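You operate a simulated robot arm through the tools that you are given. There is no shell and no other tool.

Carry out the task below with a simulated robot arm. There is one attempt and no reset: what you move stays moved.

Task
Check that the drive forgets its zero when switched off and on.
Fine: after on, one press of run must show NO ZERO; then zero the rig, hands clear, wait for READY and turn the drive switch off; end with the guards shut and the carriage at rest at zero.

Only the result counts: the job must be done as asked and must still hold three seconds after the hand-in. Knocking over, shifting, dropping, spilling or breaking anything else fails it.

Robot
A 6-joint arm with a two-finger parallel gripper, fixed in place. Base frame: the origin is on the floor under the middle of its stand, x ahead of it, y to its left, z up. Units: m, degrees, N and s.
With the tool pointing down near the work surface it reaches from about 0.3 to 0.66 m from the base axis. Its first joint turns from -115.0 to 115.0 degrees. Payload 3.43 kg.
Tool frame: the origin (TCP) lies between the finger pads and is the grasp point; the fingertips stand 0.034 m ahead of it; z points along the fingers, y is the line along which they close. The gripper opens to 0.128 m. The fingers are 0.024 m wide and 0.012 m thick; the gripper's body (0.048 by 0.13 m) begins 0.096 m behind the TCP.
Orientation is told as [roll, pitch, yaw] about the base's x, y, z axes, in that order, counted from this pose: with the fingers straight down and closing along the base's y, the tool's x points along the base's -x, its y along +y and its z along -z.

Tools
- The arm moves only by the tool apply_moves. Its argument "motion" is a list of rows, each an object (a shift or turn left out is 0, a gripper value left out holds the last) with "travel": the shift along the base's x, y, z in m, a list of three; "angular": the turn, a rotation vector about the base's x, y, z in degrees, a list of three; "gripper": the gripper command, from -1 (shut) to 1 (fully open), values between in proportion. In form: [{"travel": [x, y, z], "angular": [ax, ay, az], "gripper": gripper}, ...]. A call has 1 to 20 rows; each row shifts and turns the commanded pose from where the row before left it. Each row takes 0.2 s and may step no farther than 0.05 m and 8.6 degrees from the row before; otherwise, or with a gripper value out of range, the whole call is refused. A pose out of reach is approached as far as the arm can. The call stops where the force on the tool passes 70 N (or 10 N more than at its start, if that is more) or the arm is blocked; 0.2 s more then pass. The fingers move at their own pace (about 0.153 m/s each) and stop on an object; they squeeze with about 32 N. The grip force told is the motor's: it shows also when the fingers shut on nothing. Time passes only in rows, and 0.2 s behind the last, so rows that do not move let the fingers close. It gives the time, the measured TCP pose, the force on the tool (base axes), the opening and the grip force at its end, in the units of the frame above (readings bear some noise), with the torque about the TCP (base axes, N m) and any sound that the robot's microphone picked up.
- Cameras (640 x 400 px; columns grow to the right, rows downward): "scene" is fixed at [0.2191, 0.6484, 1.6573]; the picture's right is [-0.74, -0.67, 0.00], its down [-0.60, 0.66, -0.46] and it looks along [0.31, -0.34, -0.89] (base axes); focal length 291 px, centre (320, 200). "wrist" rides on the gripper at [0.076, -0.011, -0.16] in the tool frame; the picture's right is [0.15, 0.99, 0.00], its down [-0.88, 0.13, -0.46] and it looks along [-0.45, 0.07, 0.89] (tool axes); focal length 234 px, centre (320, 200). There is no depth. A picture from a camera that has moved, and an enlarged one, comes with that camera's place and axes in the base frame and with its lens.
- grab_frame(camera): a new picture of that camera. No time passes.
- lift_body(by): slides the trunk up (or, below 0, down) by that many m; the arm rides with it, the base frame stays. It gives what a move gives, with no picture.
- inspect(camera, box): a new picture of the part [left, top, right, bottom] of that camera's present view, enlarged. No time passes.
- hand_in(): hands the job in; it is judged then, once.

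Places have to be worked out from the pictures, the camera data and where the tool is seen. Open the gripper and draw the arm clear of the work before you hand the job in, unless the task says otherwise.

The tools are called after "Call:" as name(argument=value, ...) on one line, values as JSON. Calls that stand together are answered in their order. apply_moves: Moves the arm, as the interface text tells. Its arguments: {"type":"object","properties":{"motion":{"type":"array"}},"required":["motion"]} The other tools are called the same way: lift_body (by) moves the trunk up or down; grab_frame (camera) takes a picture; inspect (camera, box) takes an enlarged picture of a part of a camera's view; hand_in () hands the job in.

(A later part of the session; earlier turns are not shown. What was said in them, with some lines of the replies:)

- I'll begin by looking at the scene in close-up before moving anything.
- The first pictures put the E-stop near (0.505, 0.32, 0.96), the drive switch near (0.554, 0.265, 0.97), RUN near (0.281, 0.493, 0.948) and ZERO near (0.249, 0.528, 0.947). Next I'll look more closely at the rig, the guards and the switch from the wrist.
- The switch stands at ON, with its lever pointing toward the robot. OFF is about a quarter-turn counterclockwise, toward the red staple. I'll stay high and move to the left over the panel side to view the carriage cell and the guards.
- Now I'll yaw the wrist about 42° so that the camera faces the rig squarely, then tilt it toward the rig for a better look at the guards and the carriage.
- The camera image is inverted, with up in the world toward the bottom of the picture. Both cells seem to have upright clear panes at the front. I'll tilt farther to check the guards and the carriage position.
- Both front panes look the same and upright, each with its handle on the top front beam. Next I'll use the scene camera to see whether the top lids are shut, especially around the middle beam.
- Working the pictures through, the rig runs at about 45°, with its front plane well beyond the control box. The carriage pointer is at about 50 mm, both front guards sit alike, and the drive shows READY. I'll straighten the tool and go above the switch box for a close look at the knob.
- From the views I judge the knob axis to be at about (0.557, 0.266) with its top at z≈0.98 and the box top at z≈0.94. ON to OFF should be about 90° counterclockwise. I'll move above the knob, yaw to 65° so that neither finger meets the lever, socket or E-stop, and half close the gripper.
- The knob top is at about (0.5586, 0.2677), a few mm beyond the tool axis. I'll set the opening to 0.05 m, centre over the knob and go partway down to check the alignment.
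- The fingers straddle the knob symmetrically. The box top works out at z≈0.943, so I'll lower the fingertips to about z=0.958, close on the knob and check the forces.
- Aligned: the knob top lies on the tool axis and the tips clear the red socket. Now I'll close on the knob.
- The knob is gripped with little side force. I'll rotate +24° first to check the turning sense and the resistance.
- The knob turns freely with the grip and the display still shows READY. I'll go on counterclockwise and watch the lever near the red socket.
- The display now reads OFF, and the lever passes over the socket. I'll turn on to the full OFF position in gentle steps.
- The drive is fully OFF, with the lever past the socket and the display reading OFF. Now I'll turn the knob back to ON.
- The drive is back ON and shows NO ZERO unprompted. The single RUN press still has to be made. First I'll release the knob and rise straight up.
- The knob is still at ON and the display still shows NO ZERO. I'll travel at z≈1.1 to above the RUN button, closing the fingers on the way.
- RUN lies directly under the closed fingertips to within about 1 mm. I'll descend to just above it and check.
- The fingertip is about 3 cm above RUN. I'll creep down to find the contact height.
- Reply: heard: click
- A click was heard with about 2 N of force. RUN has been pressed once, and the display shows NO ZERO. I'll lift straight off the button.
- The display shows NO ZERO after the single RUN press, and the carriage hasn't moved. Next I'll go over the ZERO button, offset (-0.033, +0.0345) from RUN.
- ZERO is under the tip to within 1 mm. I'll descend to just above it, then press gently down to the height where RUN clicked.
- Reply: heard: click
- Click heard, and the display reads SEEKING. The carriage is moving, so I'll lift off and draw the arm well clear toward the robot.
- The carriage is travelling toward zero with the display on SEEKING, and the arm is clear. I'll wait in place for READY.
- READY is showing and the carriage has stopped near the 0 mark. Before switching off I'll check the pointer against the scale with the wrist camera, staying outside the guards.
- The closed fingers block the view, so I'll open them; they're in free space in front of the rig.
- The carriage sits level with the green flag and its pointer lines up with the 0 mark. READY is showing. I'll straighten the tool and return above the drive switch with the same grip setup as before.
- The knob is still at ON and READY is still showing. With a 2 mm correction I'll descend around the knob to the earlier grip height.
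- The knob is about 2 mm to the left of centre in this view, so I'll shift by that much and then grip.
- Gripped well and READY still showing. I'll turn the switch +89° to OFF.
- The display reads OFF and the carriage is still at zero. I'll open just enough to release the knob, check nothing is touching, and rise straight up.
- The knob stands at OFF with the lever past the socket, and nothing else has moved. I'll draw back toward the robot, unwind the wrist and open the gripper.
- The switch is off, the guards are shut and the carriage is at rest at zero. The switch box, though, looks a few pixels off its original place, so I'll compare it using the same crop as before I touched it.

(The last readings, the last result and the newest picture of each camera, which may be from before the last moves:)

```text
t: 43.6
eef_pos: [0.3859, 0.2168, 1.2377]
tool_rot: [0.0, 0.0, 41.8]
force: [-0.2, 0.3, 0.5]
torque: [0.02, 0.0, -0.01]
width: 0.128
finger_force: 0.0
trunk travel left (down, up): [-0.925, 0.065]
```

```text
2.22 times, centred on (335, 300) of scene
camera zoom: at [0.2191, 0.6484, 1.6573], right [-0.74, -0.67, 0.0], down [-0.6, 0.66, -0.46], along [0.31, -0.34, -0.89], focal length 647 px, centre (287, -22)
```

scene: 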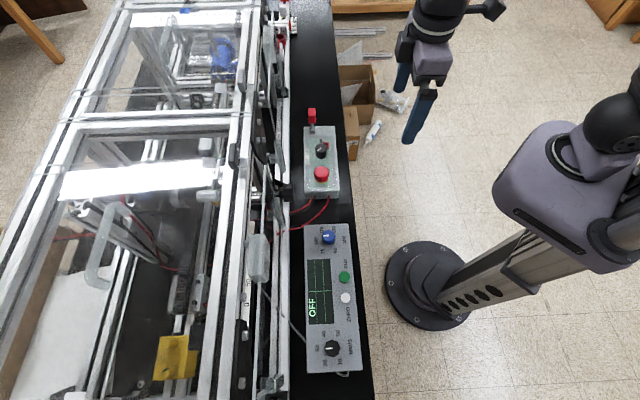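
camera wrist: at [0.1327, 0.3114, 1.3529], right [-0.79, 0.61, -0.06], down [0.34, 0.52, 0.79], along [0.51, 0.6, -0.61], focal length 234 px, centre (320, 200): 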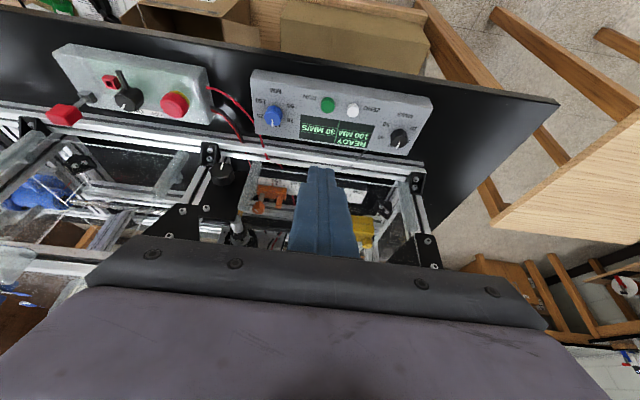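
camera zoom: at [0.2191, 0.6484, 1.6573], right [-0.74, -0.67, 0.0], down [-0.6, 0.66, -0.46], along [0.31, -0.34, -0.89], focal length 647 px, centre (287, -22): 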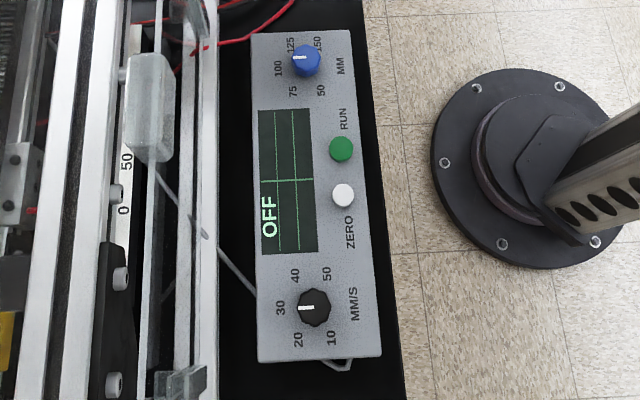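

The drive panel hasn't moved, but the small switch box has crept about 6 mm in +x while the knob was turned. To leave nothing shifted, I'll grip the OFF knob again at a yaw clear of the lever and ease the box back without turning it. First I'll position above it.

Call:
apply_moves(motion=[{"travel": [0.022, 0.006, 0], "angular": [0, 0, 7.25], "gripper": -0.22}, {"travel": [0.022, 0.006, 0], "angular": [0, 0, 7.25], "gripper": -0.22}, {"travel": [0.022, 0.006, 0], "angular": [0, 0, 7.25], "gripper": -0.22}, {"travel": [0.022, 0.006, 0], "angular": [0, 0, 7.25], "gripper": -0.22}, {"travel": [0.022, 0.006, -0.03], "angular": [0, 0, 7.25], "gripper": -0.22}, {"travel": [0.022, 0.006, -0.03], "angular": [0, 0, 7.25], "gripper": -0.22}, {"travel": [0.022, 0.006, -0.03], "angular": [0, 0, 7.25], "gripper": -0.22}, {"travel": [0.0236, 0.005, -0.03], "angular": [0, 0, 7.25], "gripper": -0.22}, {"travel": [0, 0, -0.038], "gripper": -0.22}, {"gripper": -0.22}])

Call:
inspect(camera="wrist", box=[240, 110, 400, 220])

Call:
inspect(camera="scene", box=[285, 95, 365, 205])

```text
t: 45.8
eef_pos: [0.5651, 0.2641, 1.0782]
tool_rot: [0.1, -0.1, 100.0]
force: [1.0, 0.4, 0.8]
torque: [0.01, -0.01, -0.01]
width: 0.0497
finger_force: 0.1
trunk travel left (down, up): [-0.925, 0.065]
```

```text
3.64 times, centred on (320, 165) of wrist
camera zoom: at [0.5899, 0.1902, 1.2388], right [-0.95, -0.32, 0.0], down [-0.28, 0.84, 0.46], along [-0.14, 0.43, -0.89], focal length 852 px, centre (320, 327)
```

zoom: 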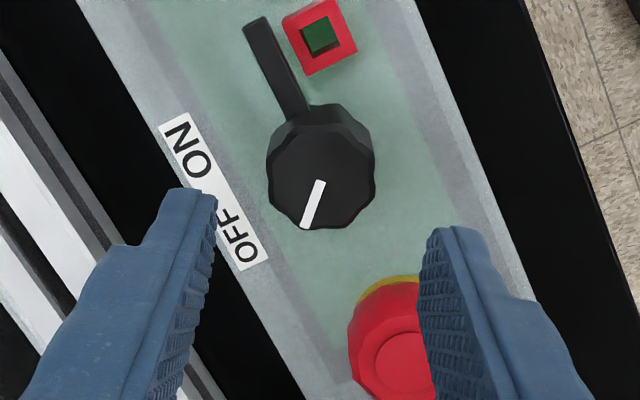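

```text
3.64 times, centred on (325, 150) of scene
camera zoom: at [0.2191, 0.6484, 1.6573], right [-0.74, -0.67, 0.0], down [-0.6, 0.66, -0.46], along [0.31, -0.34, -0.89], focal length 1059 px, centre (302, 382)
```

zoom: 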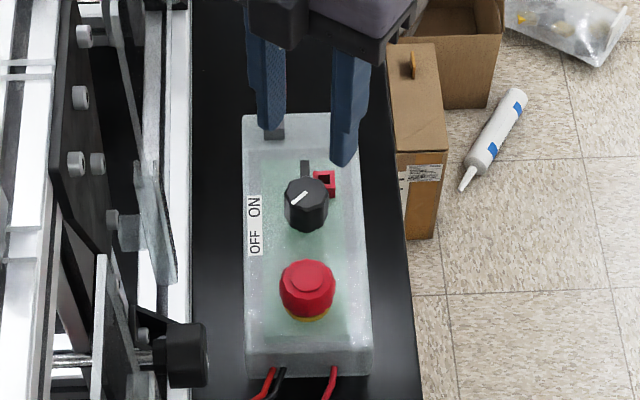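

The knob is now at about (0.5645, 0.2664) against (0.5586, 0.2675) at the start, so the box moved roughly 6 mm. I'll align and descend around the knob.

Call:
apply_moves(motion=[{"travel": [-0.0014, 0.0032, -0.02], "gripper": -0.22}, {"travel": [0, 0, -0.03], "gripper": -0.22}, {"travel": [0, 0, -0.034], "gripper": -0.22}, {"gripper": -0.22}])

Call:
inspect(camera="wrist", box=[240, 110, 400, 220])

```text
t: 46.8
eef_pos: [0.5614, 0.2673, 0.9957]
tool_rot: [0.0, 0.0, 100.0]
force: [-0.2, 0.1, -0.3]
torque: [0.0, 0.0, 0.01]
width: 0.0501
finger_force: 0.2
trunk travel left (down, up): [-0.925, 0.065]
```

```text
3.64 times, centred on (320, 165) of wrist
camera zoom: at [0.5855, 0.1935, 1.1552], right [-0.95, -0.32, 0.0], down [-0.28, 0.84, 0.46], along [-0.14, 0.43, -0.89], focal length 852 px, centre (320, 327)
```

zoom: 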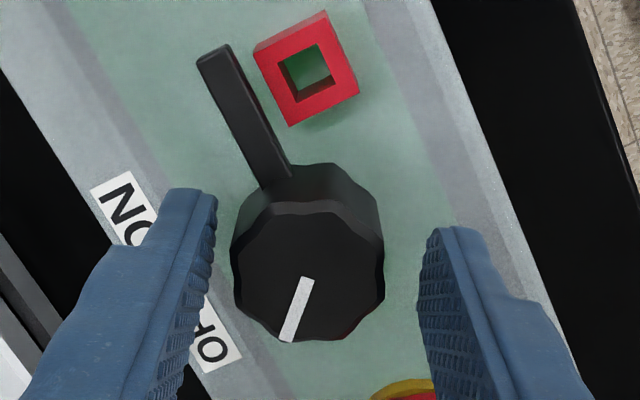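

The knob sits 2.4 mm toward +x of the gripper centre, so closing will itself nudge it in the wanted direction. I'll close, then check the scene.

Call:
apply_moves(motion=[{"gripper": -0.4}, {"gripper": -1}, {"gripper": -1}, {"gripper": -1}])

Call:
inspect(camera="wrist", box=[240, 110, 400, 220])

Call:
inspect(camera="scene", box=[285, 95, 365, 205])

```text
t: 47.8
eef_pos: [0.5617, 0.2688, 0.9946]
tool_rot: [0.1, 0.0, 100.0]
force: [3.0, 0.1, -0.6]
torque: [-0.02, -0.13, 0.05]
width: 0.0328
finger_force: 31.8
trunk travel left (down, up): [-0.925, 0.065]
```

```text
3.64 times, centred on (320, 165) of wrist
camera zoom: at [0.5865, 0.1938, 1.1551], right [-0.95, -0.32, 0.0], down [-0.28, 0.84, 0.46], along [-0.14, 0.43, -0.89], focal length 852 px, centre (320, 327)
```

zoom: 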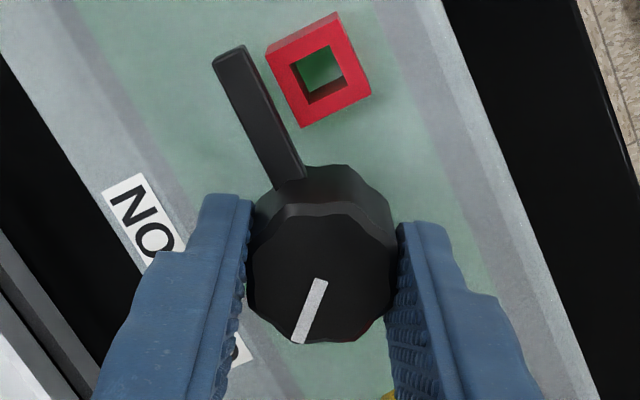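

```text
3.64 times, centred on (325, 150) of scene
camera zoom: at [0.2191, 0.6484, 1.6573], right [-0.74, -0.67, 0.0], down [-0.6, 0.66, -0.46], along [0.31, -0.34, -0.89], focal length 1059 px, centre (302, 382)
```

zoom: 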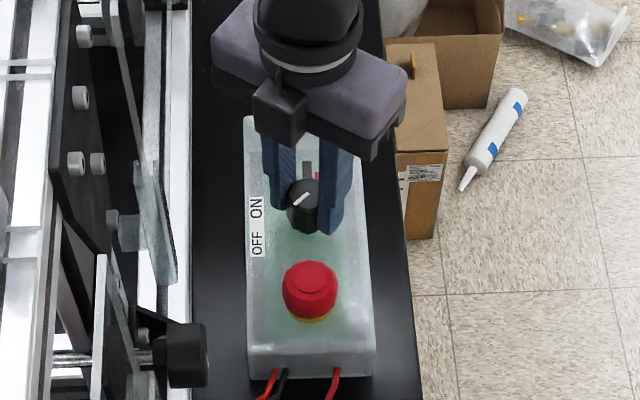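

The box moved about 2 mm back as intended. About 4 mm is left along -x, so I'll ease it over in 1 mm rows.

Call:
apply_moves(motion=[{"travel": [-0.001, 0, 0], "gripper": -1}, {"travel": [-0.001, 0, 0], "gripper": -1}, {"travel": [-0.001, 0, 0], "gripper": -1}, {"gripper": -1}])

Call:
inspect(camera="scene", box=[285, 95, 365, 205])

Call:
inspect(camera="scene", box=[270, 90, 390, 210])

```text
t: 48.8
eef_pos: [0.5588, 0.2685, 0.9953]
tool_rot: [0.1, 0.0, 100.0]
force: [1.7, -2.2, 0.0]
torque: [0.0, -0.14, 0.03]
width: 0.0329
finger_force: 31.6
trunk travel left (down, up): [-0.925, 0.065]
```

```text
3.64 times, centred on (325, 150) of scene
camera zoom: at [0.2191, 0.6484, 1.6573], right [-0.74, -0.67, 0.0], down [-0.6, 0.66, -0.46], along [0.31, -0.34, -0.89], focal length 1059 px, centre (302, 382)
```

zoom: 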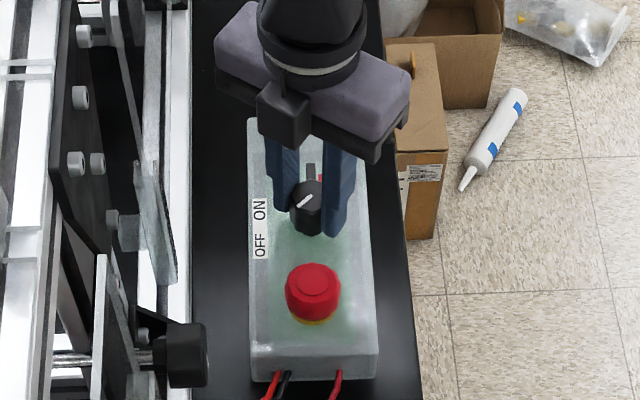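

```text
3.33 times, centred on (330, 150) of scene
camera zoom: at [0.2191, 0.6484, 1.6573], right [-0.74, -0.67, 0.0], down [-0.6, 0.66, -0.46], along [0.31, -0.34, -0.89], focal length 971 px, centre (287, 367)
```

zoom: 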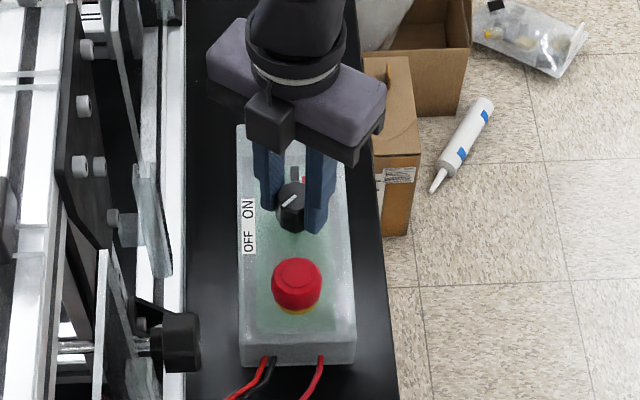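

The box is back to within about 1 mm of its original outline. I'll release gently and rise straight up.

Call:
apply_moves(motion=[{"gripper": -0.3}, {"gripper": -0.3}, {"gripper": -0.3}, {"travel": [0, 0, 0.02], "gripper": -0.3}, {"travel": [0, 0, 0.03], "gripper": -0.3}, {"travel": [0, 0, 0.04], "gripper": -0.3}, {"travel": [0, 0, 0.04], "gripper": -0.3}, {"travel": [-0.022, -0.006, 0.02], "gripper": -0.3}, {"travel": [-0.03, -0.01, 0.01], "angular": [0, 0, -7], "gripper": -0.3}, {"travel": [-0.03, -0.01, 0], "angular": [0, 0, -7], "gripper": -0.3}, {"travel": [-0.03, -0.01, 0], "angular": [0, 0, -7], "gripper": -0.3}, {"travel": [-0.03, -0.01, 0], "angular": [0, 0, -7], "gripper": -0.3}, {"travel": [-0.03, -0.005, 0], "angular": [0, 0, -7], "gripper": 1}, {"angular": [0, 0, -7], "gripper": 1}, {"angular": [0, 0, -7], "gripper": 1}, {"angular": [0, 0, -7], "gripper": 1}])

Call:
grab_frame(camera="scene")

Call:
inspect(camera="scene", box=[285, 95, 365, 205])

Call:
inspect(camera="scene", box=[150, 230, 400, 386])

```text
t: 52.2
eef_pos: [0.3858, 0.2186, 1.1543]
tool_rot: [0.0, 0.0, 43.9]
force: [0.6, 0.6, 0.7]
torque: [0.0, 0.01, -0.02]
width: 0.1282
finger_force: 0.0
trunk travel left (down, up): [-0.925, 0.065]
```

```text
taken
```

scene: 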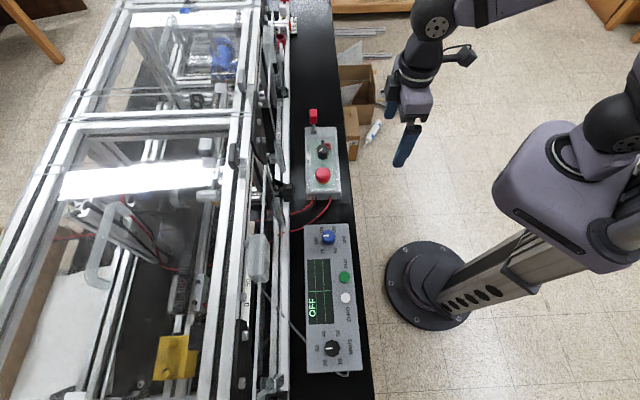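

```text
3.64 times, centred on (325, 150) of scene
camera zoom: at [0.2191, 0.6484, 1.6573], right [-0.74, -0.67, 0.0], down [-0.6, 0.66, -0.46], along [0.31, -0.34, -0.89], focal length 1059 px, centre (302, 382)
```

zoom: 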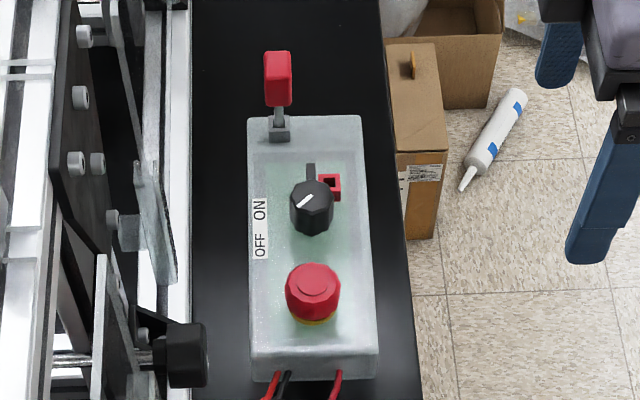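

```text
2.56 times, centred on (275, 308) of scene
camera zoom: at [0.2191, 0.6484, 1.6573], right [-0.74, -0.67, 0.0], down [-0.6, 0.66, -0.46], along [0.31, -0.34, -0.89], focal length 746 px, centre (435, -76)
```

zoom: 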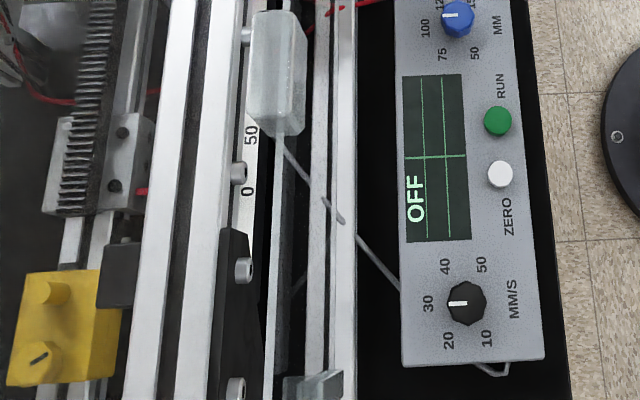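

The display reads OFF and the lever is at OFF. The carriage is at rest at 0, the guards are shut and untouched, and the switch box is back in its place. The arm is clear with the gripper open, so I'm handing in.

Call:
hand_in()

```text
The job is handed in.
```

The check passed: the drive forgets its zero when switched off and on. I've handed the job in; no verdict came back with it.

- **Power cycle:** I turned the drive switch off and the display read OFF. When I turned it back on it showed NO ZERO straight away.
- **RUN:** I pressed it once, with one click heard. The display stayed on NO ZERO and the carriage did not move.
- **ZERO:** One press started the carriage and the display read SEEKING. I drew the arm clear and waited until it read READY, with the carriage pointer lined up with the 0 mark as near as the cameras could show.
- **Switch-off:** I turned the drive switch off again, and the display reads OFF.
- **End state:** The carriage is at rest at zero and the guards are shut; I did not touch them. The gripper is open and the arm is clear.

**Switch box moved:** The box slid about 6 mm on the bench while I was turning its knob. I held the knob in the OFF position and eased the box back to within 1–2 mm of its original place, so it may still be very slightly off.
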